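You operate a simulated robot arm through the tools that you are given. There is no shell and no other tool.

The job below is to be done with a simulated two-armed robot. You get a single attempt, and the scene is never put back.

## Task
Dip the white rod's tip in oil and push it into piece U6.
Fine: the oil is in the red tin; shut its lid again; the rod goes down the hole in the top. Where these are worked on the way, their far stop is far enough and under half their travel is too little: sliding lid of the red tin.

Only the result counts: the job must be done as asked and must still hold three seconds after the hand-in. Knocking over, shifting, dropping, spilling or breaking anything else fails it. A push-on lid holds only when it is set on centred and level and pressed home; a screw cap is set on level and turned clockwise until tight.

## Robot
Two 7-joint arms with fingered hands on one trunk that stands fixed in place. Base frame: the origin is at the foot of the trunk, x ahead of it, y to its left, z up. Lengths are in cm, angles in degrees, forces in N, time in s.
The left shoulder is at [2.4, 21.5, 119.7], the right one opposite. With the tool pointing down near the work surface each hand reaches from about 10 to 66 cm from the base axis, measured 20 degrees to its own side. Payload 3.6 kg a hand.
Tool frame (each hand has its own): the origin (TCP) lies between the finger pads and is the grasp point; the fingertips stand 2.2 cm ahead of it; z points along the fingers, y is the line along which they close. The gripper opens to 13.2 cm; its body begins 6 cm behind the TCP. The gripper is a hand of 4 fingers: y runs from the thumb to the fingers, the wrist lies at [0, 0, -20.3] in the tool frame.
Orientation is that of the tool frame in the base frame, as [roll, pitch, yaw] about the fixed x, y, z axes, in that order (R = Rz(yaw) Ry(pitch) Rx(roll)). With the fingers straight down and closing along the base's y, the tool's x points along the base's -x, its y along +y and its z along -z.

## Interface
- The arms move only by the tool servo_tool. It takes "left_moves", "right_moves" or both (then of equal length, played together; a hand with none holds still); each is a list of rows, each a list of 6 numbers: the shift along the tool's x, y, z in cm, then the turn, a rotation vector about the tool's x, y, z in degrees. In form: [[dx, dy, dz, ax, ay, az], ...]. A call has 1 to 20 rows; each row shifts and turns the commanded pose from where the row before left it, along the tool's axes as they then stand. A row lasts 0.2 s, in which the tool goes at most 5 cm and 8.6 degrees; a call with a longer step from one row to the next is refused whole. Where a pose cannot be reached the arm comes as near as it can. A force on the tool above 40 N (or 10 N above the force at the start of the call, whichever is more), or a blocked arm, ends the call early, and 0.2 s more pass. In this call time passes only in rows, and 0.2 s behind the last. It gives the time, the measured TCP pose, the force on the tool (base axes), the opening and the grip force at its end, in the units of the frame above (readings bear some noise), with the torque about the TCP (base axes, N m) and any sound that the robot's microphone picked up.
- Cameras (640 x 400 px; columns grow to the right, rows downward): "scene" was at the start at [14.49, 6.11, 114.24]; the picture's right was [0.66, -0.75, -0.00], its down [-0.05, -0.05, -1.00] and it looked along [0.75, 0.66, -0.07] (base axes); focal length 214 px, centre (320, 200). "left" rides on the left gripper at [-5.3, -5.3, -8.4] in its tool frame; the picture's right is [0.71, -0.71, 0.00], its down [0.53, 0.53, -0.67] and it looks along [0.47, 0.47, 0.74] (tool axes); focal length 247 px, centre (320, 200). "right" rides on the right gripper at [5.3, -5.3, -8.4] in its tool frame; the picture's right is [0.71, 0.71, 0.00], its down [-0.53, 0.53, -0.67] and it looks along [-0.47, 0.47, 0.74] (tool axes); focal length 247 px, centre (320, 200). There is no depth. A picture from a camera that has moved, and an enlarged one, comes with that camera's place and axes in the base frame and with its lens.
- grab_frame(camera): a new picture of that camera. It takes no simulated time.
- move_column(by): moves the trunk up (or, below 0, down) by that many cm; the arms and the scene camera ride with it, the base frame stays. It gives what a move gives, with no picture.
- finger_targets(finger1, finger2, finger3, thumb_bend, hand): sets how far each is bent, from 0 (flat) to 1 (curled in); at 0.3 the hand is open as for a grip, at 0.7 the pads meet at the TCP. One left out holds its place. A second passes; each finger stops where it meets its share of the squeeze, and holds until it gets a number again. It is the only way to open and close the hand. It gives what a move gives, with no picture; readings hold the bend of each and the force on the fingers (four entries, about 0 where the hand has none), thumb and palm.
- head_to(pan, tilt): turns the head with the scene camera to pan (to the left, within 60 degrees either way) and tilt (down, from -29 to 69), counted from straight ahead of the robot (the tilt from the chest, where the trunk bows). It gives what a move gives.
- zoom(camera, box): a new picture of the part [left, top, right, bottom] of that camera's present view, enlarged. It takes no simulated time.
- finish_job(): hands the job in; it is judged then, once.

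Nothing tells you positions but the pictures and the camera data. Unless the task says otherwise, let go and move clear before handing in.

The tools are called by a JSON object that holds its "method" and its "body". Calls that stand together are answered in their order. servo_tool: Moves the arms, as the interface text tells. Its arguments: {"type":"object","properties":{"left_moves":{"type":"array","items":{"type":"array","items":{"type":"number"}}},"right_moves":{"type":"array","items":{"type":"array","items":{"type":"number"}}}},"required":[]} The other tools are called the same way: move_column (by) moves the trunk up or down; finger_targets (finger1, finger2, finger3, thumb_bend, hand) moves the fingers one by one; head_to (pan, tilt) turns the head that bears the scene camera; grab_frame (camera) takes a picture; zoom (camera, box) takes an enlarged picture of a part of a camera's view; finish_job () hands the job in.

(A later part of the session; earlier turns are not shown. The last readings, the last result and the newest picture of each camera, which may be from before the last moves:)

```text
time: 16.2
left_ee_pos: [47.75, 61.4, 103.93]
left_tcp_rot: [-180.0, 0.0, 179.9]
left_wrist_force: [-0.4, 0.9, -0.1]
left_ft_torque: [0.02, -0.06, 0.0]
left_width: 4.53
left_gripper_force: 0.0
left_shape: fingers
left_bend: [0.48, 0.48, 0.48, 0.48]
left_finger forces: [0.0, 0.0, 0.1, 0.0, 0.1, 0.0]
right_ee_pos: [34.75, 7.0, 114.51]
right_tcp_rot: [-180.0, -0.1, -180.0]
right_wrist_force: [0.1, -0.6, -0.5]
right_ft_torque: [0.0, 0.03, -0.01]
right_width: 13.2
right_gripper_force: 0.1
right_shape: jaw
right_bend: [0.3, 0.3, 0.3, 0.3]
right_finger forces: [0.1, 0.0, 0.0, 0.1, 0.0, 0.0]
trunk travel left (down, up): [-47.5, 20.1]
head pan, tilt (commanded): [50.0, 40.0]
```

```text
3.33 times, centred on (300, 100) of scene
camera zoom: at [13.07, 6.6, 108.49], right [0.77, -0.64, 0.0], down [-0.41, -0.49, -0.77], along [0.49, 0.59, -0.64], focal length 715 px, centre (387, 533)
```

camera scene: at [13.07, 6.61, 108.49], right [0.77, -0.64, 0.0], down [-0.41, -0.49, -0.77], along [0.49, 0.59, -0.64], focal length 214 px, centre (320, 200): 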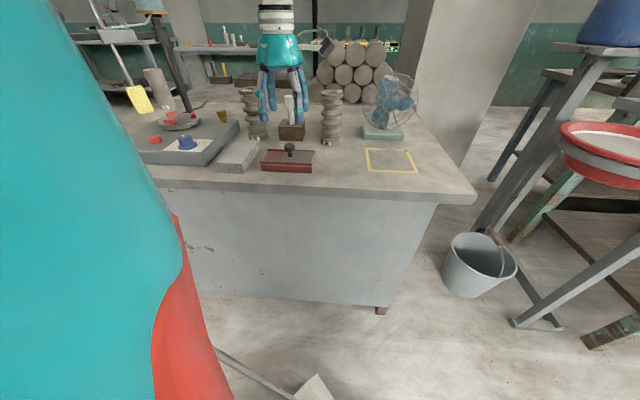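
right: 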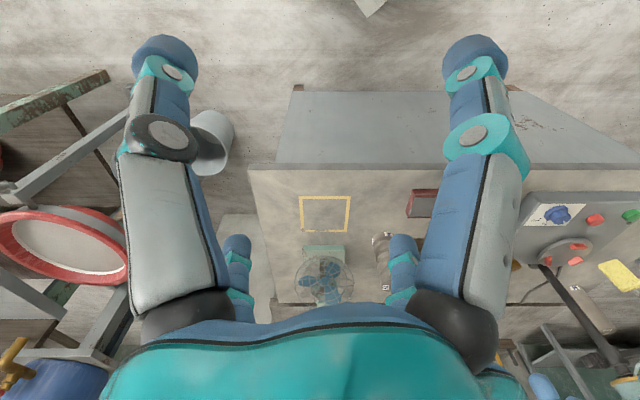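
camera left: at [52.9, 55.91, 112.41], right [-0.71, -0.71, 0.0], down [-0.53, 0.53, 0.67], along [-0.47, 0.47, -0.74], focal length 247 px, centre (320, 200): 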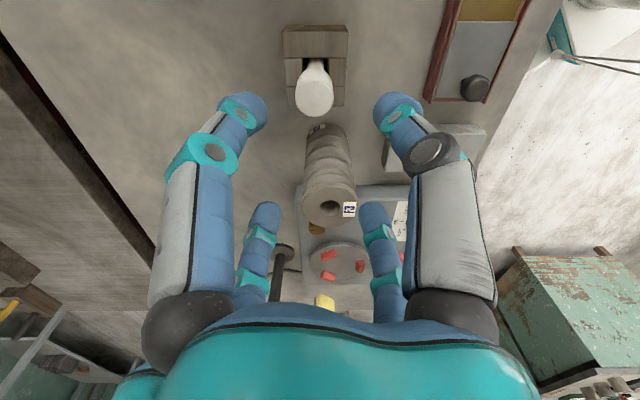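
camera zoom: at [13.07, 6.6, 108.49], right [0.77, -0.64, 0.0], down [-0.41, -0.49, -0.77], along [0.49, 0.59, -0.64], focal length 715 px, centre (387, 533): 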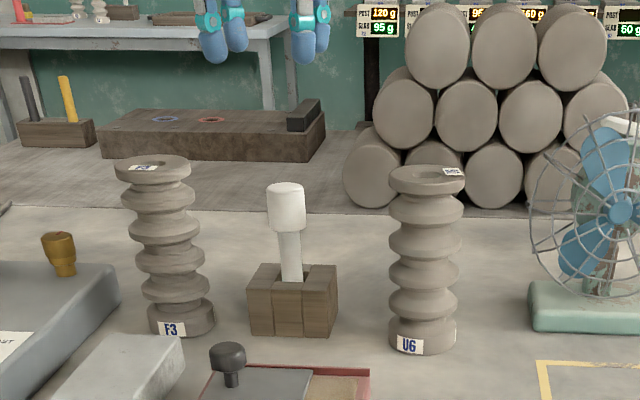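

{"method": "zoom", "body": {"camera": "left", "box": [260, 10, 380, 130]}}

```text
3.33 times, centred on (320, 70) of left
camera zoom: at [52.9, 55.91, 112.41], right [-0.71, -0.71, 0.0], down [-0.53, 0.53, 0.67], along [-0.47, 0.47, -0.74], focal length 823 px, centre (320, 633)
```

zoom: 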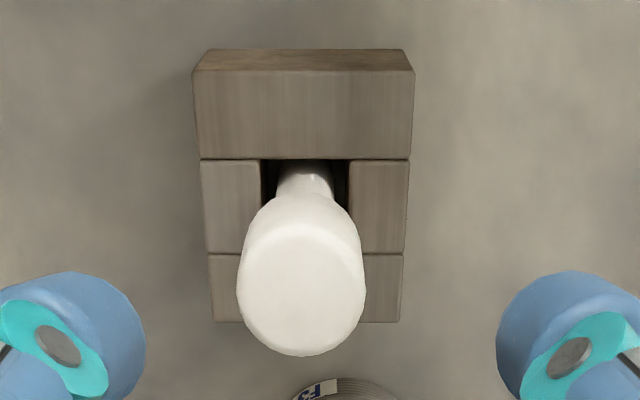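

The head is 0.5 cm off in x from the TCP; I'll correct and descend around the head.

{"method": "servo_tool", "body": {"left_moves": [[-0.55, 0.05, 1.0, 0, 0, 0], [0, 0, 3, 0, 0, 0], [0, 0, 3, 0, 0, 0]]}}

{"method": "zoom", "body": {"camera": "left", "box": [200, 50, 440, 200]}}

{"method": "zoom", "body": {"camera": "scene", "box": [220, 40, 380, 160]}}

```text
time: 17.0
left_ee_pos: [48.27, 61.31, 97.24]
left_tcp_rot: [-180.0, 0.1, -179.9]
left_wrist_force: [-1.0, 0.4, -0.3]
left_ft_torque: [0.0, 0.02, 0.01]
left_width: 4.49
left_gripper_force: 0.0
left_shape: fingers
left_bend: [0.48, 0.48, 0.48, 0.48]
left_finger forces: [0.0, 0.1, 0.0, 0.0, 0.1, 0.0]
right_ee_pos: [34.85, 6.89, 114.57]
right_tcp_rot: [180.0, -0.1, 180.0]
right_wrist_force: [-0.4, -0.9, -0.7]
right_ft_torque: [0.01, -0.02, -0.01]
right_width: 13.17
right_gripper_force: 0.0
right_shape: jaw
right_bend: [0.3, 0.3, 0.3, 0.3]
right_finger forces: [0.0, 0.0, 0.0, 0.0, 0.0, 0.0]
trunk travel left (down, up): [-47.5, 20.1]
head pan, tilt (commanded): [50.0, 40.0]
```

```text
2.67 times, centred on (320, 125) of left
camera zoom: at [53.46, 55.93, 105.55], right [-0.71, -0.71, 0.0], down [-0.53, 0.53, 0.67], along [-0.47, 0.47, -0.74], focal length 659 px, centre (320, 400)
```

zoom: 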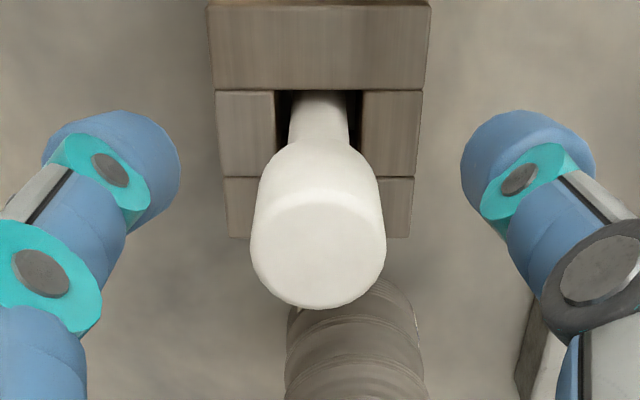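

```text
3.33 times, centred on (300, 100) of scene
camera zoom: at [13.1, 6.61, 108.49], right [0.77, -0.64, 0.0], down [-0.41, -0.49, -0.77], along [0.49, 0.59, -0.64], focal length 715 px, centre (387, 533)
```

zoom: 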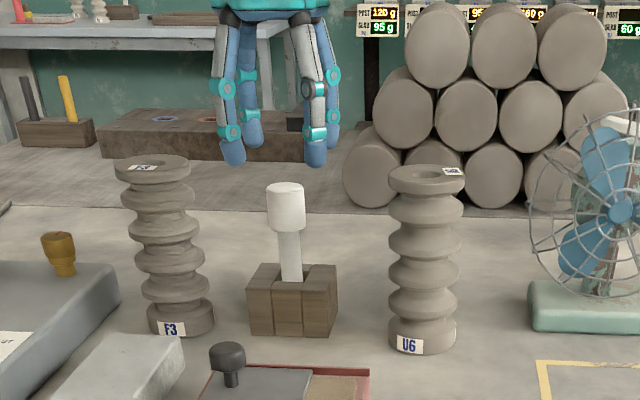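

Head is centred under the TCP. Lowering to grasp height.

{"method": "servo_tool", "body": {"left_moves": [[0, 0, 2.5, 0, 0, 0], [0, 0, 2.0, 0, 0, 0], [0, 0, 1.3, 0, 0, 0]]}}

{"method": "grab_frame", "body": {"camera": "left"}}

{"method": "zoom", "body": {"camera": "scene", "box": [240, 60, 340, 140]}}

```text
time: 17.8
left_ee_pos: [48.19, 61.39, 91.16]
left_tcp_rot: [180.0, -0.1, 180.0]
left_wrist_force: [0.1, 0.2, -0.3]
left_ft_torque: [0.02, 0.04, 0.02]
left_width: 4.51
left_gripper_force: 0.1
left_shape: fingers
left_bend: [0.48, 0.48, 0.48, 0.48]
left_finger forces: [0.0, 0.0, 0.0, 0.0, 0.0, 0.1]
right_ee_pos: [34.74, 6.89, 114.53]
right_tcp_rot: [-180.0, -0.1, -179.9]
right_wrist_force: [0.4, -0.8, -0.5]
right_ft_torque: [0.03, 0.05, 0.02]
right_width: 13.2
right_gripper_force: 0.0
right_shape: jaw
right_bend: [0.3, 0.3, 0.3, 0.3]
right_finger forces: [0.0, 0.1, 0.1, 0.0, 0.0, 0.1]
trunk travel left (down, up): [-47.5, 20.1]
head pan, tilt (commanded): [50.0, 40.0]
```

```text
taken
camera left: at [53.55, 55.96, 99.58], right [-0.71, -0.71, 0.0], down [-0.53, 0.53, 0.67], along [-0.47, 0.47, -0.74], focal length 247 px, centre (320, 200)
```

left: 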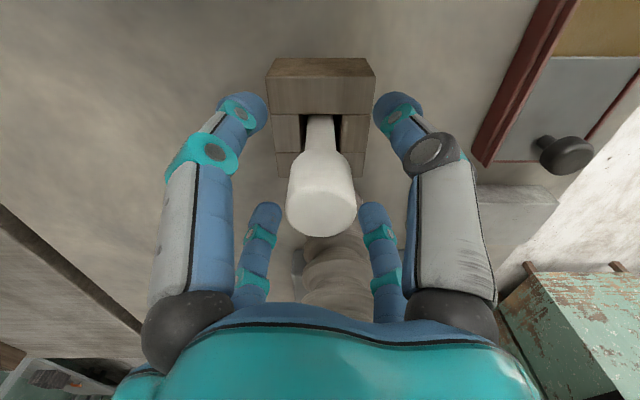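

```text
5.00 times, centred on (290, 100) of scene
camera zoom: at [13.08, 6.61, 108.49], right [0.77, -0.64, 0.0], down [-0.41, -0.49, -0.77], along [0.49, 0.59, -0.64], focal length 1072 px, centre (470, 700)
```

zoom: 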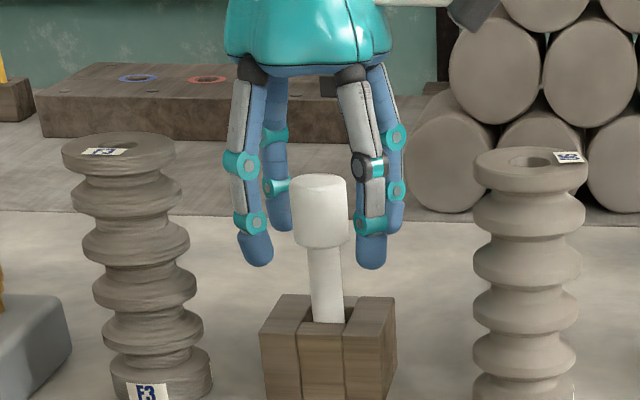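

{"method": "servo_tool", "body": {"left_moves": [[0, 0, -0.3, 0, 0, 0]]}}

{"method": "finger_targets", "body": {"hand": "left", "finger1": 0.57, "finger2": 0.57, "finger3": 0.57, "thumb_bend": 0.57}}

{"method": "grab_frame", "body": {"camera": "left"}}

{"method": "zoom", "body": {"camera": "scene", "box": [240, 60, 340, 140]}}

```text
time: 18.2
left_ee_pos: [48.25, 61.35, 91.45]
left_tcp_rot: [-180.0, -0.1, 180.0]
left_wrist_force: [0.2, -0.1, 0.8]
left_ft_torque: [-0.02, -0.01, 0.02]
left_width: 4.52
left_gripper_force: 0.0
left_shape: fingers
left_bend: [0.48, 0.48, 0.48, 0.48]
left_finger forces: [0.0, 0.0, 0.0, 0.0, 0.1, 0.0]
right_ee_pos: [34.75, 6.9, 114.59]
right_tcp_rot: [-180.0, 0.0, 179.9]
right_wrist_force: [-0.6, 0.7, 1.4]
right_ft_torque: [0.02, 0.02, 0.01]
right_width: 13.18
right_gripper_force: 0.0
right_shape: jaw
right_bend: [0.3, 0.3, 0.3, 0.3]
right_finger forces: [0.0, 0.0, 0.0, 0.0, 0.1, 0.0]
trunk travel left (down, up): [-47.5, 20.1]
head pan, tilt (commanded): [50.0, 40.0]
```

```text
time: 19.2
left_ee_pos: [48.26, 61.52, 91.4]
left_tcp_rot: [180.0, 0.0, -180.0]
left_wrist_force: [0.3, 1.0, 1.1]
left_ft_torque: [-0.03, 0.03, -0.02]
left_width: 2.7
left_gripper_force: 0.1
left_shape: fingers
left_bend: [0.56, 0.56, 0.56, 0.56]
left_finger forces: [0.0, 0.0, 0.0, 0.0, 0.0, 0.0]
right_ee_pos: [34.76, 6.9, 114.61]
right_tcp_rot: [-179.9, -0.2, 179.9]
right_wrist_force: [0.0, 0.4, 0.6]
right_ft_torque: [0.01, -0.02, -0.01]
right_width: 13.18
right_gripper_force: 0.0
right_shape: jaw
right_bend: [0.3, 0.3, 0.3, 0.3]
right_finger forces: [0.0, 0.0, 0.1, 0.0, 0.0, 0.0]
trunk travel left (down, up): [-47.5, 20.1]
head pan, tilt (commanded): [50.0, 40.0]
```

```text
taken
camera left: at [53.58, 56.0, 99.92], right [-0.71, -0.71, 0.0], down [-0.53, 0.53, 0.67], along [-0.47, 0.47, -0.74], focal length 247 px, centre (320, 200)
```

left: 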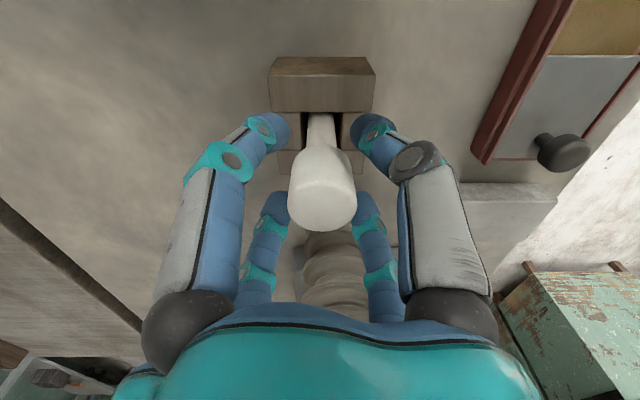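

```text
5.00 times, centred on (290, 100) of scene
camera zoom: at [13.07, 6.6, 108.49], right [0.77, -0.64, 0.0], down [-0.41, -0.49, -0.77], along [0.49, 0.59, -0.64], focal length 1072 px, centre (470, 700)
```

zoom: 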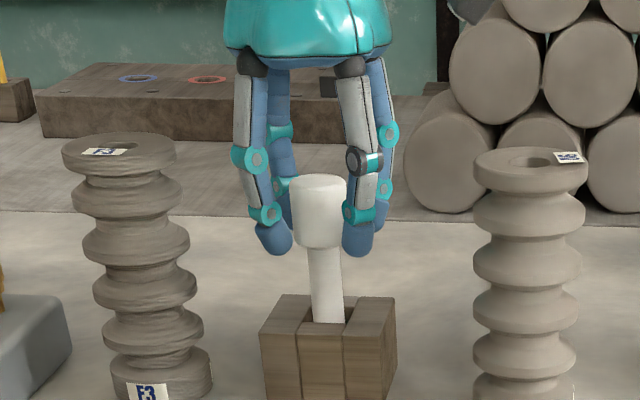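

The head is centred between the four fingers. Closing for the grip.

{"method": "finger_targets", "body": {"hand": "left", "finger1": 0.7, "finger2": 0.7, "finger3": 0.7, "thumb_bend": 0.7}}

{"method": "grab_frame", "body": {"camera": "left"}}

{"method": "zoom", "body": {"camera": "scene", "box": [240, 60, 340, 140]}}

```text
time: 20.2
left_ee_pos: [48.29, 61.55, 91.52]
left_tcp_rot: [180.0, -0.1, 179.9]
left_wrist_force: [-0.2, 0.4, 0.3]
left_ft_torque: [-0.01, 0.01, 0.0]
left_width: 1.17
left_gripper_force: 13.0
left_shape: fingers
left_bend: [0.62, 0.61, 0.61, 0.63]
left_finger forces: [5.3, 6.8, 6.2, 0.0, 8.2, 0.0]
right_ee_pos: [34.67, 6.84, 114.73]
right_tcp_rot: [-179.9, -0.2, 179.9]
right_wrist_force: [-0.4, 0.4, 0.5]
right_ft_torque: [0.0, 0.01, -0.01]
right_width: 13.21
right_gripper_force: 0.1
right_shape: jaw
right_bend: [0.3, 0.3, 0.3, 0.3]
right_finger forces: [0.0, 0.0, 0.0, 0.1, 0.0, 0.0]
trunk travel left (down, up): [-47.5, 20.1]
head pan, tilt (commanded): [50.0, 40.0]
```

```text
taken
camera left: at [53.58, 56.0, 99.91], right [-0.71, -0.71, 0.0], down [-0.53, 0.53, 0.67], along [-0.47, 0.47, -0.74], focal length 247 px, centre (320, 200)
```

left: 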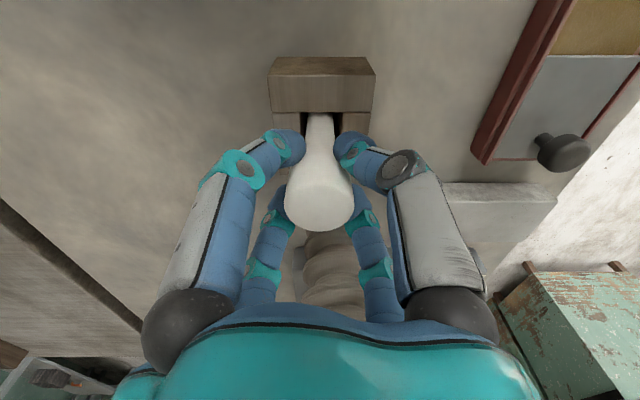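

```text
5.00 times, centred on (290, 100) of scene
camera zoom: at [13.08, 6.6, 108.49], right [0.77, -0.64, 0.0], down [-0.41, -0.49, -0.77], along [0.49, 0.59, -0.64], focal length 1072 px, centre (470, 700)
```

zoom: 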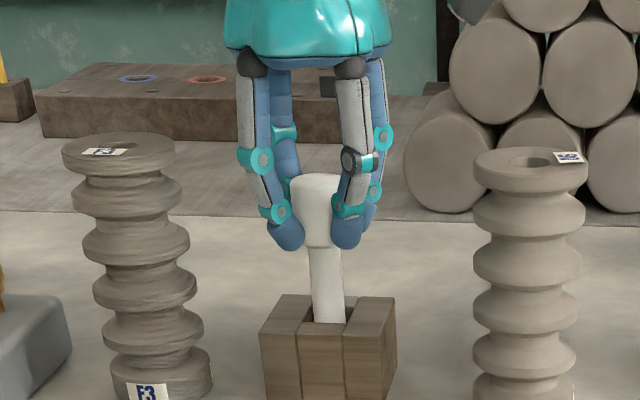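

Grip is firm (13 N) on all four fingers with the rod still upright. Lifting straight up.

{"method": "servo_tool", "body": {"left_moves": [[0, 0, -0.5, 0, 0, 0], [0, 0, -1, 0, 0, 0], [0, 0, -1.5, 0, 0, 0], [0, 0, -1.5, 0, 0, 0], [0, 0, -1.5, 0, 0, 0], [0, 0, -2, 0, 0, 0], [0, 0, -2, 0, 0, 0], [0, 0, -2, 0, 0, 0]]}}

{"method": "grab_frame", "body": {"camera": "left"}}

{"method": "zoom", "body": {"camera": "scene", "box": [230, 30, 350, 130]}}

```text
time: 22.0
left_ee_pos: [48.4, 61.3, 103.32]
left_tcp_rot: [-179.9, -0.1, -180.0]
left_wrist_force: [-0.6, 0.2, -1.1]
left_ft_torque: [0.02, 0.0, 0.0]
left_width: 1.17
left_gripper_force: 13.5
left_shape: fingers
left_bend: [0.62, 0.61, 0.61, 0.63]
left_finger forces: [5.3, 6.7, 6.2, 0.1, 8.0, 0.0]
right_ee_pos: [34.73, 6.9, 114.59]
right_tcp_rot: [180.0, -0.1, -180.0]
right_wrist_force: [-0.7, -0.2, -0.7]
right_ft_torque: [0.0, -0.01, 0.0]
right_width: 13.18
right_gripper_force: 0.1
right_shape: jaw
right_bend: [0.3, 0.3, 0.3, 0.3]
right_finger forces: [0.0, 0.1, 0.0, 0.0, 0.0, 0.1]
trunk travel left (down, up): [-47.5, 20.1]
head pan, tilt (commanded): [50.0, 40.0]
```

```text
taken
camera left: at [53.6, 55.9, 111.67], right [-0.71, -0.71, 0.0], down [-0.53, 0.53, 0.67], along [-0.47, 0.47, -0.74], focal length 247 px, centre (320, 200)
```

left: 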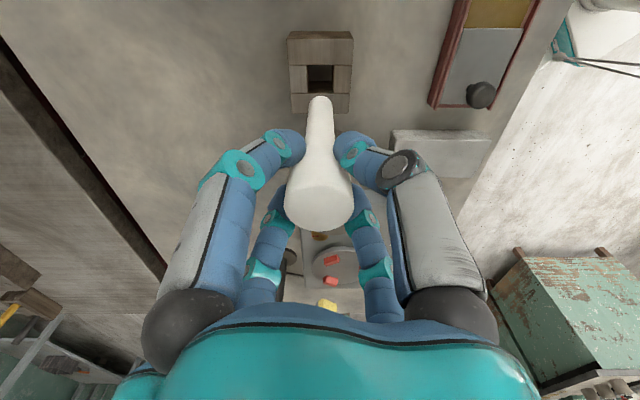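

```text
4.00 times, centred on (290, 80) of scene
camera zoom: at [13.06, 6.59, 108.49], right [0.77, -0.64, 0.0], down [-0.41, -0.49, -0.77], along [0.49, 0.59, -0.64], focal length 858 px, centre (440, 680)
```

zoom: 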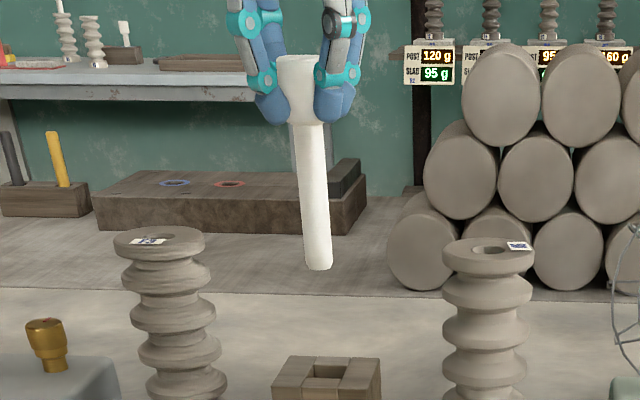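

The rod is out of its stand, hanging straight, with its tip about 11 cm below the TCP. I'll carry it over to the tin's opening near [40.2, 45.3].

{"method": "servo_tool", "body": {"left_moves": [[1.35, -2.68, 0, 0, 0, 0], [1.35, -2.68, 0, 0, 0, 0], [1.35, -2.68, 0, 0, 0, 0], [1.35, -2.68, 0, 0, 0, 0], [1.35, -2.68, 0, 0, 0, 0], [1.35, -2.7, 0, 0, 0, 0]]}}

{"method": "grab_frame", "body": {"camera": "left"}}

{"method": "zoom", "body": {"camera": "scene", "box": [230, 90, 350, 190]}}

```text
time: 23.4
left_ee_pos: [40.08, 45.31, 103.42]
left_tcp_rot: [-180.0, 0.0, -179.9]
left_wrist_force: [0.0, 0.7, -0.7]
left_ft_torque: [0.03, -0.03, -0.01]
left_width: 1.16
left_gripper_force: 13.0
left_shape: fingers
left_bend: [0.62, 0.61, 0.61, 0.63]
left_finger forces: [5.4, 6.7, 6.1, 0.0, 7.9, 0.0]
right_ee_pos: [34.74, 6.96, 114.57]
right_tcp_rot: [180.0, -0.1, 179.9]
right_wrist_force: [-0.1, 0.3, 0.1]
right_ft_torque: [0.02, 0.0, 0.02]
right_width: 13.2
right_gripper_force: 0.1
right_shape: jaw
right_bend: [0.3, 0.3, 0.3, 0.3]
right_finger forces: [0.1, 0.1, 0.1, 0.1, 0.0, 0.0]
trunk travel left (down, up): [-47.5, 20.1]
head pan, tilt (commanded): [50.0, 40.0]
```

```text
taken
camera left: at [45.4, 39.85, 111.81], right [-0.71, -0.71, 0.0], down [-0.53, 0.53, 0.67], along [-0.47, 0.47, -0.74], focal length 247 px, centre (320, 200)
```

left: 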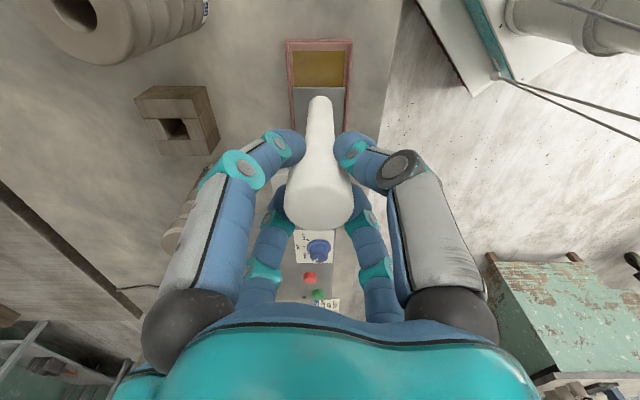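

```text
4.00 times, centred on (290, 140) of scene
camera zoom: at [13.06, 6.58, 108.49], right [0.77, -0.64, 0.0], down [-0.41, -0.49, -0.77], along [0.49, 0.59, -0.64], focal length 858 px, centre (440, 440)
```

zoom: 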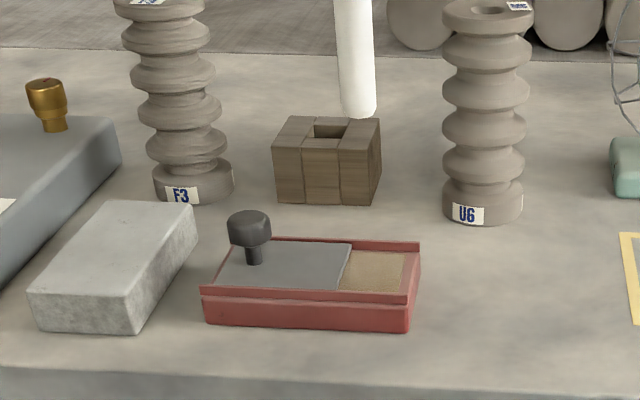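

{"method": "zoom", "body": {"camera": "left", "box": [260, 20, 380, 130]}}

{"method": "zoom", "body": {"camera": "scene", "box": [280, 60, 350, 170]}}

```text
3.64 times, centred on (320, 75) of left
camera zoom: at [45.4, 39.85, 111.81], right [-0.71, -0.71, 0.0], down [-0.53, 0.53, 0.67], along [-0.47, 0.47, -0.74], focal length 898 px, centre (320, 654)
```

zoom: 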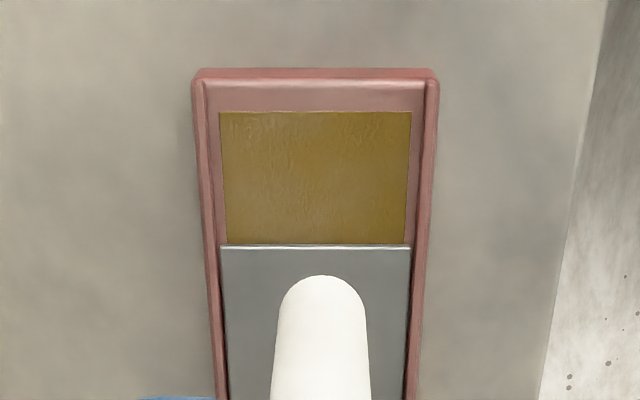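

```text
3.64 times, centred on (315, 115) of scene
camera zoom: at [13.06, 6.58, 108.49], right [0.77, -0.64, 0.0], down [-0.41, -0.49, -0.77], along [0.49, 0.59, -0.64], focal length 780 px, centre (338, 509)
```

zoom: 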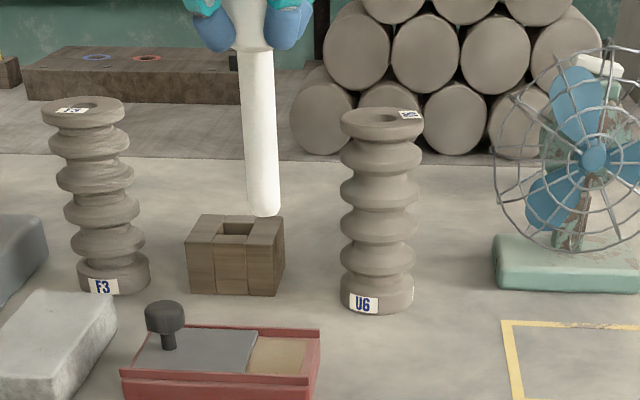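

The oil opening centre lies within 0.1 cm of the rod axis. I'll lower until the tip is just above the oil.

{"method": "servo_tool", "body": {"left_moves": [[0, 0, 2.5, 0, 0, 0], [0, 0, 2.5, 0, 0, 0], [0, 0, 2, 0, 0, 0], [0, 0, 1.3, 0, 0, 0]]}}

{"method": "zoom", "body": {"camera": "left", "box": [240, 20, 400, 150]}}

{"method": "zoom", "body": {"camera": "scene", "box": [250, 120, 330, 180]}}

```text
time: 24.4
left_ee_pos: [40.29, 45.15, 94.99]
left_tcp_rot: [-180.0, -0.1, -180.0]
left_wrist_force: [-0.4, 0.9, -1.1]
left_ft_torque: [-0.01, 0.0, 0.0]
left_width: 1.13
left_gripper_force: 13.7
left_shape: fingers
left_bend: [0.62, 0.61, 0.61, 0.64]
left_finger forces: [5.4, 6.8, 6.0, 0.1, 7.9, 0.0]
right_ee_pos: [34.76, 6.93, 114.64]
right_tcp_rot: [180.0, -0.2, 180.0]
right_wrist_force: [0.0, -0.3, 0.0]
right_ft_torque: [0.01, 0.0, 0.02]
right_width: 13.2
right_gripper_force: 0.0
right_shape: jaw
right_bend: [0.3, 0.3, 0.3, 0.3]
right_finger forces: [0.1, 0.1, 0.0, 0.1, 0.0, 0.1]
trunk travel left (down, up): [-47.5, 20.1]
head pan, tilt (commanded): [50.0, 40.0]
```

```text
3.08 times, centred on (320, 85) of left
camera zoom: at [45.51, 39.72, 103.55], right [-0.71, -0.71, 0.0], down [-0.53, 0.53, 0.67], along [-0.47, 0.47, -0.74], focal length 760 px, centre (320, 554)
```

zoom: 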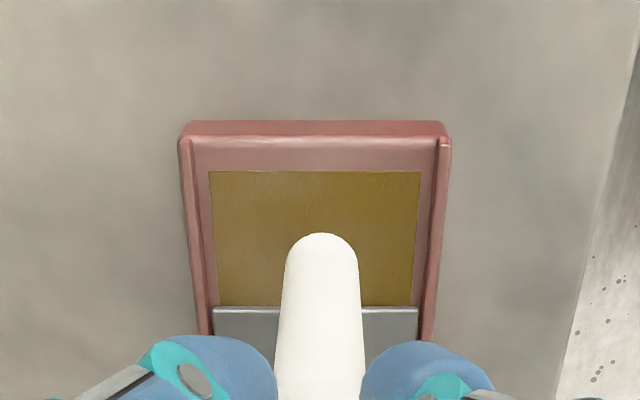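

```text
6.67 times, centred on (290, 150) of scene
camera zoom: at [13.08, 6.6, 108.49], right [0.77, -0.64, 0.0], down [-0.41, -0.49, -0.77], along [0.49, 0.59, -0.64], focal length 1430 px, centre (520, 533)
```

zoom: 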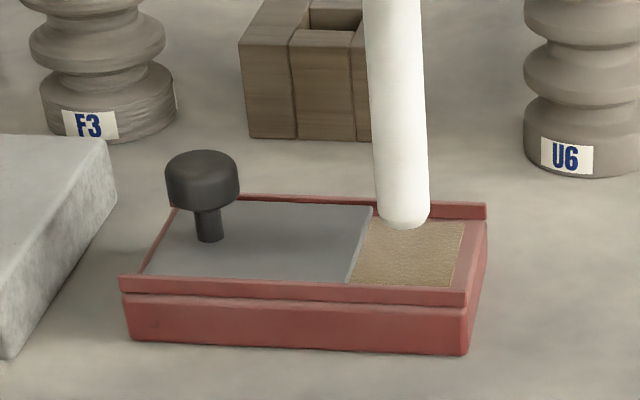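

Tip hovers about 1.3 cm above the oil, clear of the lid edge. Nudging 0.2 cm away from the lid and lowering slowly while watching the force.

{"method": "servo_tool", "body": {"left_moves": [[-0.14, -0.14, 0.5, 0, 0, 0], [0, 0, 0.5, 0, 0, 0], [0, 0, 0.5, 0, 0, 0]]}}

{"method": "zoom", "body": {"camera": "scene", "box": [250, 120, 330, 180]}}

{"method": "zoom", "body": {"camera": "left", "box": [240, 20, 400, 150]}}

```text
time: 25.2
left_ee_pos: [40.21, 45.08, 93.67]
left_tcp_rot: [180.0, -0.1, 179.9]
left_wrist_force: [-0.1, 0.1, -0.4]
left_ft_torque: [-0.01, -0.01, -0.02]
left_width: 1.18
left_gripper_force: 13.0
left_shape: fingers
left_bend: [0.62, 0.61, 0.61, 0.64]
left_finger forces: [5.5, 6.8, 6.1, 0.0, 7.9, 0.0]
right_ee_pos: [34.67, 6.9, 114.58]
right_tcp_rot: [-179.9, -0.1, 179.9]
right_wrist_force: [-0.1, -0.6, 0.1]
right_ft_torque: [0.0, 0.0, -0.01]
right_width: 13.19
right_gripper_force: 0.2
right_shape: jaw
right_bend: [0.3, 0.3, 0.3, 0.3]
right_finger forces: [0.1, 0.1, 0.0, 0.1, 0.0, 0.0]
trunk travel left (down, up): [-47.5, 20.1]
head pan, tilt (commanded): [50.0, 40.0]
```

```text
6.67 times, centred on (290, 150) of scene
camera zoom: at [13.07, 6.6, 108.49], right [0.77, -0.64, 0.0], down [-0.41, -0.49, -0.77], along [0.49, 0.59, -0.64], focal length 1430 px, centre (520, 533)
```

zoom: 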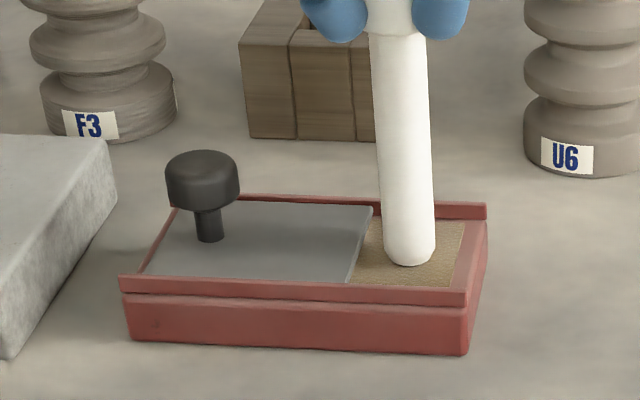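

```text
3.08 times, centred on (320, 85) of left
camera zoom: at [45.62, 39.65, 102.08], right [-0.71, -0.71, 0.0], down [-0.53, 0.53, 0.67], along [-0.47, 0.47, -0.74], focal length 760 px, centre (320, 554)
```

zoom: 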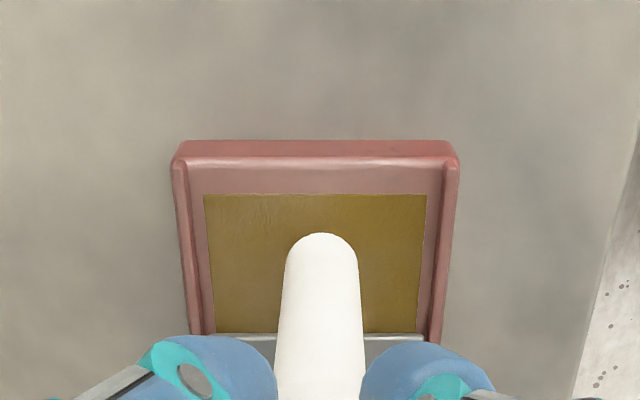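

The tip is about at the oil surface, with no force. Dipping further in small steps.

{"method": "servo_tool", "body": {"left_moves": [[0, 0, 0.3, 0, 0, 0], [0, 0, 0.3, 0, 0, 0]]}}

{"method": "zoom", "body": {"camera": "scene", "box": [250, 120, 330, 180]}}

```text
time: 25.8
left_ee_pos: [40.35, 45.06, 93.33]
left_tcp_rot: [180.0, 0.3, 179.9]
left_wrist_force: [-0.1, -2.0, 13.8]
left_ft_torque: [0.02, 0.07, -0.01]
left_width: 1.16
left_gripper_force: 15.1
left_shape: fingers
left_bend: [0.62, 0.61, 0.61, 0.64]
left_finger forces: [6.2, 7.6, 7.2, 0.0, 9.5, 0.0]
right_ee_pos: [34.67, 6.77, 114.73]
right_tcp_rot: [-180.0, 0.0, 179.9]
right_wrist_force: [-0.6, 0.4, 0.4]
right_ft_torque: [0.04, -0.03, 0.0]
right_width: 13.19
right_gripper_force: 0.1
right_shape: jaw
right_bend: [0.3, 0.3, 0.3, 0.3]
right_finger forces: [0.0, 0.0, 0.0, 0.0, 0.1, 0.0]
trunk travel left (down, up): [-47.5, 20.1]
head pan, tilt (commanded): [50.0, 40.0]
```

```text
6.67 times, centred on (290, 150) of scene
camera zoom: at [12.97, 6.52, 108.53], right [0.77, -0.64, 0.0], down [-0.41, -0.49, -0.77], along [0.49, 0.59, -0.64], focal length 1430 px, centre (520, 533)
```

zoom: 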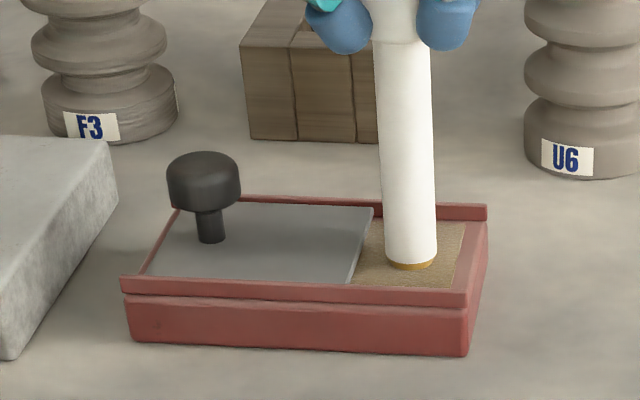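

The tip hit the oil pad (about 14 N) and now shows an oily ring. I'll lift and check the tip.

{"method": "servo_tool", "body": {"left_moves": [[0, 0, -0.6, 0, 0, 0], [0, 0, -1, 0, 0, 0], [0, 0, -2, 0, 0, 0], [0, 0, -3, 0, 0, 0], [0, 0, -3, 0, 0, 0]]}}

{"method": "zoom", "body": {"camera": "scene", "box": [250, 80, 330, 180]}}

{"method": "zoom", "body": {"camera": "left", "box": [240, 50, 400, 250]}}

```text
time: 27.0
left_ee_pos: [40.38, 44.96, 102.71]
left_tcp_rot: [179.9, 0.0, -180.0]
left_wrist_force: [-0.1, -1.2, -1.3]
left_ft_torque: [-0.03, 0.04, 0.01]
left_width: 1.15
left_gripper_force: 13.3
left_shape: fingers
left_bend: [0.62, 0.61, 0.61, 0.64]
left_finger forces: [5.4, 6.9, 6.1, 0.0, 8.0, 0.0]
right_ee_pos: [34.72, 7.06, 114.6]
right_tcp_rot: [-180.0, -0.1, 179.9]
right_wrist_force: [-0.1, -1.0, 0.0]
right_ft_torque: [0.01, -0.01, -0.04]
right_width: 13.18
right_gripper_force: 0.1
right_shape: jaw
right_bend: [0.3, 0.3, 0.3, 0.3]
right_finger forces: [0.1, 0.1, 0.0, 0.1, 0.0, 0.1]
trunk travel left (down, up): [-47.5, 20.1]
head pan, tilt (commanded): [50.0, 40.0]
```

```text
4.00 times, centred on (290, 130) of scene
camera zoom: at [13.07, 6.59, 108.49], right [0.77, -0.64, 0.0], down [-0.41, -0.49, -0.77], along [0.49, 0.59, -0.64], focal length 858 px, centre (440, 480)
```

zoom: 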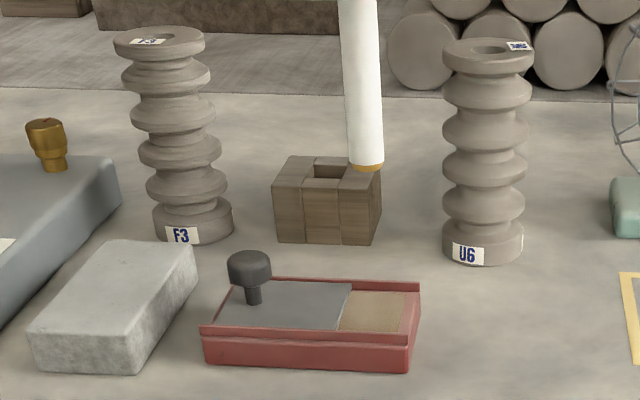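

```text
2.00 times, centred on (320, 150) of left
camera zoom: at [45.59, 39.5, 111.13], right [-0.71, -0.71, 0.0], down [-0.53, 0.53, 0.67], along [-0.47, 0.47, -0.74], focal length 494 px, centre (320, 300)
```

zoom: 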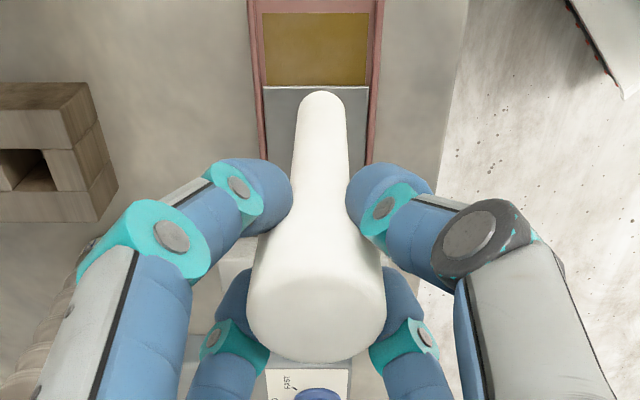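

The tip is now amber with oil and nothing has shifted. I'll raise the rod and carry it to near U6, stopping short so the hand camera can see the hole.

{"method": "servo_tool", "body": {"left_moves": [[0, 0, -3, 0, 0, 0], [0, 0, -2.8, 0, 0, 0], [-2.6, 2.4, 0, 0, 0, 0], [-2.6, 2.4, 0, 0, 0, 0], [-2.6, 2.4, 0, 0, 0, 0], [-2.6, 2.4, 0, 0, 0, 0]]}}

{"method": "grab_frame", "body": {"camera": "left"}}

{"method": "zoom", "body": {"camera": "scene", "box": [260, 20, 380, 160]}}

```text
time: 28.4
left_ee_pos: [50.74, 54.73, 108.29]
left_tcp_rot: [180.0, -0.2, 179.9]
left_wrist_force: [1.0, 0.4, 0.0]
left_ft_torque: [0.01, 0.02, 0.04]
left_width: 1.15
left_gripper_force: 13.0
left_shape: fingers
left_bend: [0.63, 0.61, 0.61, 0.64]
left_finger forces: [5.5, 7.1, 6.1, 0.0, 7.8, 0.0]
right_ee_pos: [34.85, 6.83, 114.49]
right_tcp_rot: [-179.9, -0.1, -179.9]
right_wrist_force: [0.1, 1.0, -0.4]
right_ft_torque: [0.02, 0.02, 0.01]
right_width: 13.2
right_gripper_force: 0.1
right_shape: jaw
right_bend: [0.3, 0.3, 0.3, 0.3]
right_finger forces: [0.0, 0.0, 0.0, 0.0, 0.1, 0.0]
trunk travel left (down, up): [-47.5, 20.1]
head pan, tilt (commanded): [50.0, 40.0]
```

```text
taken
camera left: at [56.03, 49.35, 116.82], right [-0.71, -0.71, 0.0], down [-0.52, 0.53, 0.67], along [-0.47, 0.47, -0.74], focal length 247 px, centre (320, 200)
```

left: 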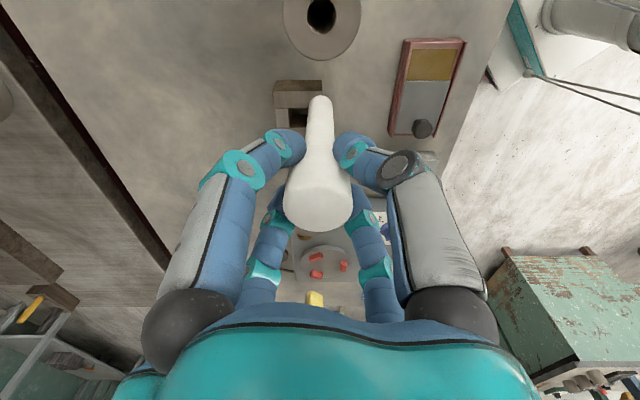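

```text
2.86 times, centred on (320, 90) of scene
camera zoom: at [13.14, 6.6, 108.48], right [0.77, -0.64, 0.0], down [-0.41, -0.49, -0.77], along [0.49, 0.59, -0.64], focal length 613 px, centre (320, 514)
```

zoom: 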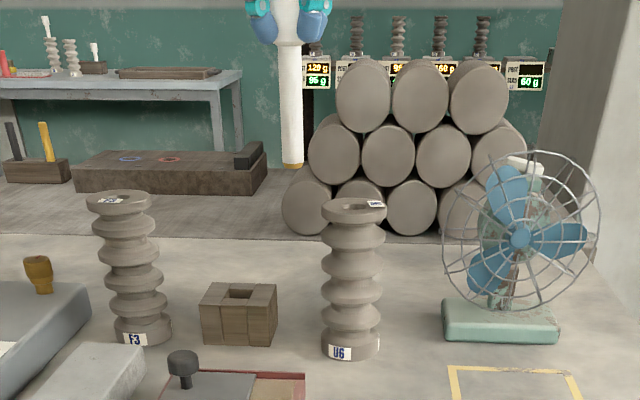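

{"method": "zoom", "body": {"camera": "left", "box": [260, 0, 380, 120]}}

{"method": "zoom", "body": {"camera": "scene", "box": [290, 40, 350, 110]}}

{"method": "zoom", "body": {"camera": "left", "box": [270, 80, 370, 240]}}

```text
3.33 times, centred on (320, 60) of left
camera zoom: at [56.03, 49.35, 116.82], right [-0.71, -0.71, 0.0], down [-0.52, 0.53, 0.67], along [-0.47, 0.47, -0.74], focal length 823 px, centre (320, 667)
```

zoom: 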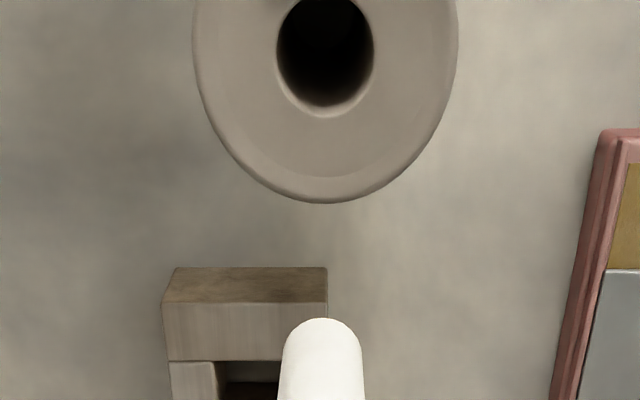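

```text
5.71 times, centred on (320, 75) of scene
camera zoom: at [13.14, 6.6, 108.48], right [0.77, -0.64, 0.0], down [-0.41, -0.49, -0.77], along [0.49, 0.59, -0.64], focal length 1226 px, centre (320, 914)
```

zoom: 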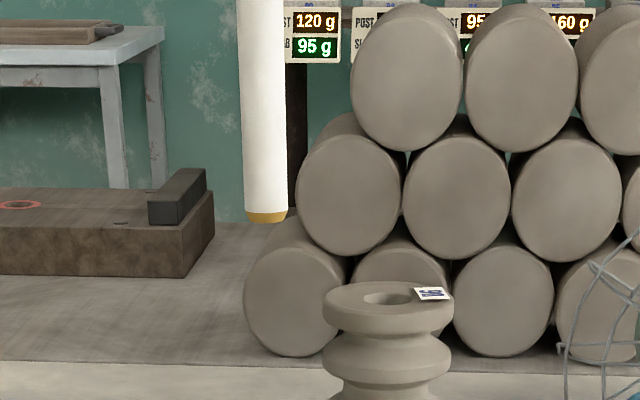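

```text
2.50 times, centred on (320, 160) of left
camera zoom: at [56.03, 49.35, 116.82], right [-0.71, -0.71, 0.0], down [-0.52, 0.53, 0.67], along [-0.47, 0.47, -0.74], focal length 617 px, centre (320, 300)
```

zoom: 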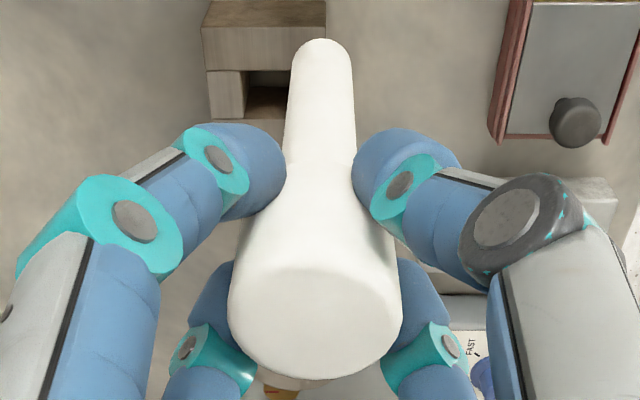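

The hole centre is about 5.45 cm along the bench from the rod tip (both cameras agree). I'll move the tip over the hole at this height and re-check.

{"method": "servo_tool", "body": {"left_moves": [[-1.9, -1.95, 0, 0, 0, 0], [-1.9, -1.96, 0, 0, 0, 0]]}}

{"method": "zoom", "body": {"camera": "left", "box": [260, 0, 380, 120]}}

{"method": "zoom", "body": {"camera": "scene", "box": [290, 40, 370, 110]}}

```text
time: 29.0
left_ee_pos: [54.7, 50.78, 108.29]
left_tcp_rot: [180.0, -0.1, -180.0]
left_wrist_force: [0.0, 1.4, -0.4]
left_ft_torque: [0.0, 0.01, 0.0]
left_width: 1.13
left_gripper_force: 12.9
left_shape: fingers
left_bend: [0.63, 0.61, 0.61, 0.64]
left_finger forces: [5.3, 7.1, 6.1, 0.0, 7.9, 0.1]
right_ee_pos: [34.73, 6.98, 114.48]
right_tcp_rot: [180.0, -0.2, 180.0]
right_wrist_force: [0.2, 0.6, -0.2]
right_ft_torque: [0.01, 0.01, -0.04]
right_width: 13.17
right_gripper_force: 0.0
right_shape: jaw
right_bend: [0.3, 0.3, 0.3, 0.3]
right_finger forces: [0.1, 0.1, 0.0, 0.0, 0.1, 0.0]
trunk travel left (down, up): [-47.5, 20.1]
head pan, tilt (commanded): [50.0, 40.0]
```

```text
3.33 times, centred on (320, 60) of left
camera zoom: at [59.83, 45.43, 116.78], right [-0.71, -0.71, 0.0], down [-0.53, 0.53, 0.67], along [-0.47, 0.47, -0.74], focal length 823 px, centre (320, 667)
```

zoom: 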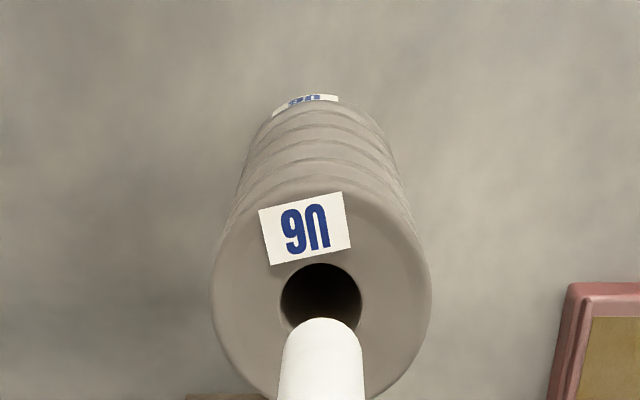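

```text
5.71 times, centred on (330, 75) of scene
camera zoom: at [13.1, 6.57, 108.49], right [0.77, -0.64, 0.0], down [-0.41, -0.49, -0.77], along [0.49, 0.59, -0.64], focal length 1226 px, centre (263, 914)
```

zoom: 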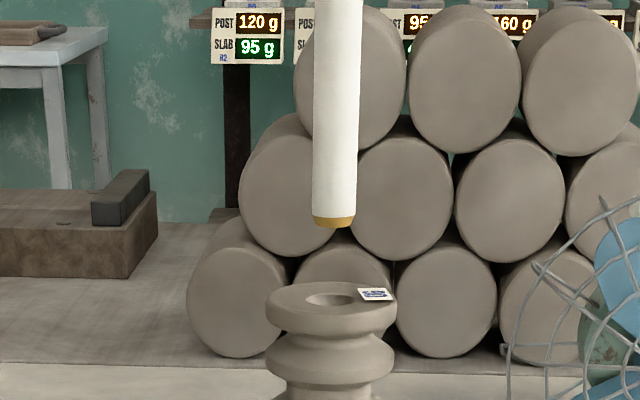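

The tip lines up with the hole to within about 0.05–0.1 cm in both views. Lowering to just above it.

{"method": "servo_tool", "body": {"left_moves": [[0, 0, 1, 0, 0, 0], [0, 0, 1, 0, 0, 0], [0, 0, 0.4, 0, 0, 0]]}}

{"method": "zoom", "body": {"camera": "left", "box": [270, 40, 370, 120]}}

{"method": "zoom", "body": {"camera": "scene", "box": [310, 60, 360, 110]}}

```text
time: 29.8
left_ee_pos: [54.47, 50.86, 105.85]
left_tcp_rot: [-180.0, -0.1, 179.9]
left_wrist_force: [-0.2, -0.6, -0.4]
left_ft_torque: [0.03, 0.02, -0.03]
left_width: 1.14
left_gripper_force: 13.1
left_shape: fingers
left_bend: [0.63, 0.61, 0.61, 0.64]
left_finger forces: [5.3, 7.0, 6.1, 0.0, 7.8, 0.0]
right_ee_pos: [34.6, 6.87, 114.55]
right_tcp_rot: [-180.0, 0.0, 180.0]
right_wrist_force: [0.2, 0.3, -0.3]
right_ft_torque: [0.03, 0.02, 0.0]
right_width: 13.17
right_gripper_force: 0.1
right_shape: jaw
right_bend: [0.3, 0.3, 0.3, 0.3]
right_finger forces: [0.1, 0.0, 0.0, 0.0, 0.0, 0.1]
trunk travel left (down, up): [-47.5, 20.1]
head pan, tilt (commanded): [50.0, 40.0]
```

```text
5.00 times, centred on (320, 80) of left
camera zoom: at [59.87, 45.44, 114.27], right [-0.71, -0.71, 0.0], down [-0.52, 0.53, 0.67], along [-0.47, 0.47, -0.74], focal length 1235 px, centre (320, 800)
```

zoom: 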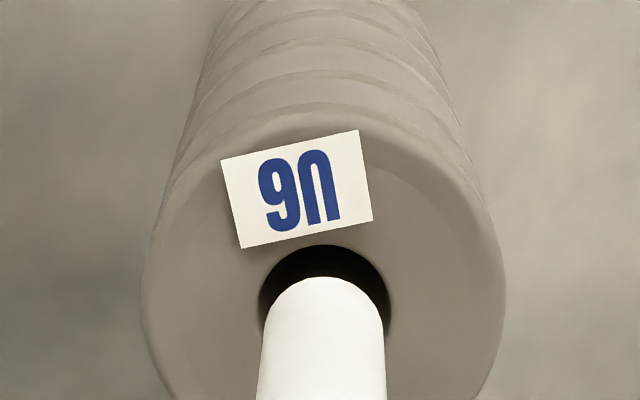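

```text
8.00 times, centred on (335, 85) of scene
camera zoom: at [13.09, 6.6, 108.49], right [0.77, -0.64, 0.0], down [-0.41, -0.49, -0.77], along [0.49, 0.59, -0.64], focal length 1716 px, centre (200, 1120)
```

zoom: 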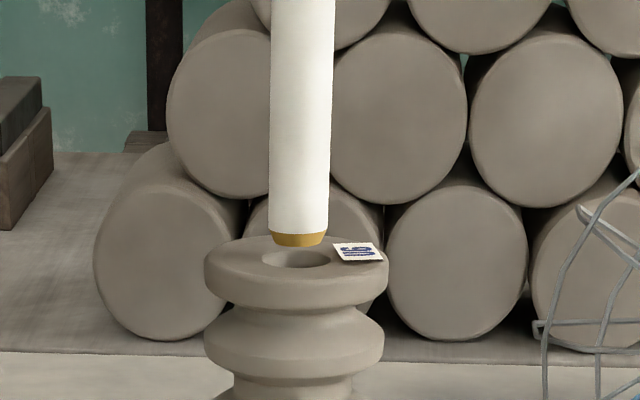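

{"method": "zoom", "body": {"camera": "scene", "box": [322, 82, 350, 102]}}

{"method": "zoom", "body": {"camera": "left", "box": [300, 80, 345, 115]}}

```text
16.00 times, centred on (336, 92) of scene
camera zoom: at [13.09, 6.6, 108.49], right [0.77, -0.64, 0.0], down [-0.41, -0.49, -0.77], along [0.49, 0.59, -0.64], focal length 3432 px, centre (64, 1928)
```

zoom: 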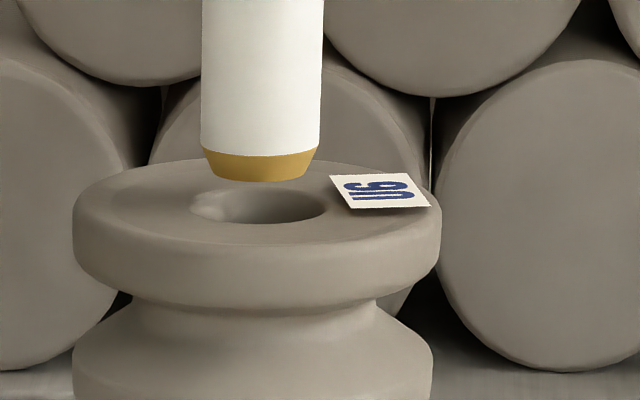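

```text
11.43 times, centred on (322, 98) of left
camera zoom: at [59.87, 45.44, 114.27], right [-0.71, -0.71, 0.0], down [-0.52, 0.53, 0.67], along [-0.47, 0.47, -0.74], focal length 2823 px, centre (291, 1371)
```

zoom: 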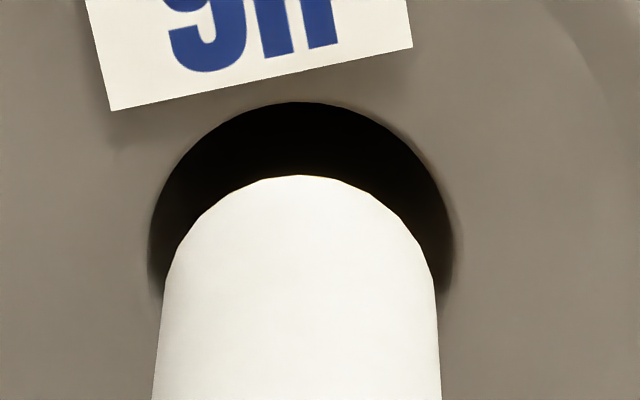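

Alignment looks centred in both views; the tip is also tapered. Lowering slowly into the hole.

{"method": "servo_tool", "body": {"left_moves": [[0, 0, 0.4, 0, 0, 0], [0, 0, 0.4, 0, 0, 0], [0, 0, 0.3, 0, 0, 0]]}}

{"method": "zoom", "body": {"camera": "scene", "box": [322, 82, 350, 102]}}

{"method": "zoom", "body": {"camera": "left", "box": [300, 80, 345, 115]}}

```text
time: 30.6
left_ee_pos: [54.55, 50.92, 104.78]
left_tcp_rot: [179.9, 0.0, -180.0]
left_wrist_force: [-0.9, 0.0, -0.7]
left_ft_torque: [-0.02, -0.01, -0.01]
left_width: 1.11
left_gripper_force: 12.7
left_shape: fingers
left_bend: [0.63, 0.61, 0.61, 0.64]
left_finger forces: [5.3, 7.0, 5.9, 0.0, 7.9, 0.0]
right_ee_pos: [34.76, 7.0, 114.57]
right_tcp_rot: [-180.0, -0.1, -180.0]
right_wrist_force: [-0.8, -0.4, 0.1]
right_ft_torque: [-0.03, -0.01, 0.0]
right_width: 13.19
right_gripper_force: 0.0
right_shape: jaw
right_bend: [0.3, 0.3, 0.3, 0.3]
right_finger forces: [0.0, 0.0, 0.0, 0.0, 0.0, 0.0]
trunk travel left (down, up): [-47.5, 20.1]
head pan, tilt (commanded): [50.0, 40.0]
```

```text
16.00 times, centred on (336, 92) of scene
camera zoom: at [13.09, 6.6, 108.49], right [0.77, -0.64, 0.0], down [-0.41, -0.49, -0.77], along [0.49, 0.59, -0.64], focal length 3432 px, centre (64, 1928)
```

zoom: 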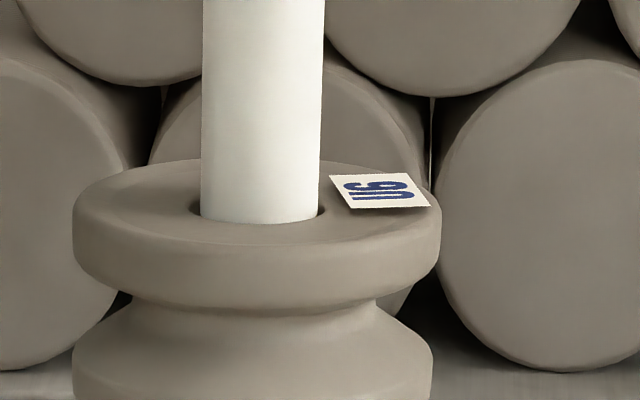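

```text
11.43 times, centred on (322, 98) of left
camera zoom: at [59.87, 45.41, 113.24], right [-0.71, -0.71, 0.0], down [-0.53, 0.53, 0.67], along [-0.47, 0.47, -0.74], focal length 2823 px, centre (291, 1371)
```

zoom: 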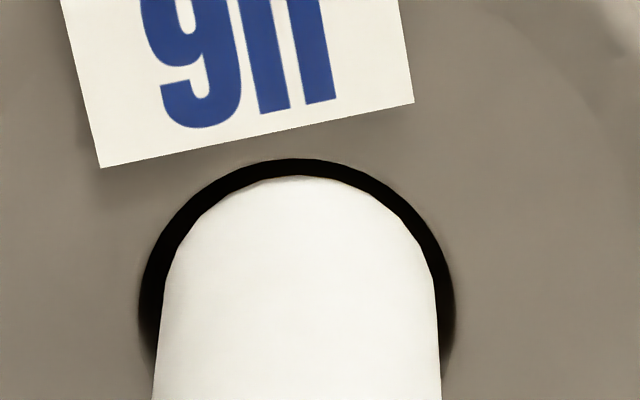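

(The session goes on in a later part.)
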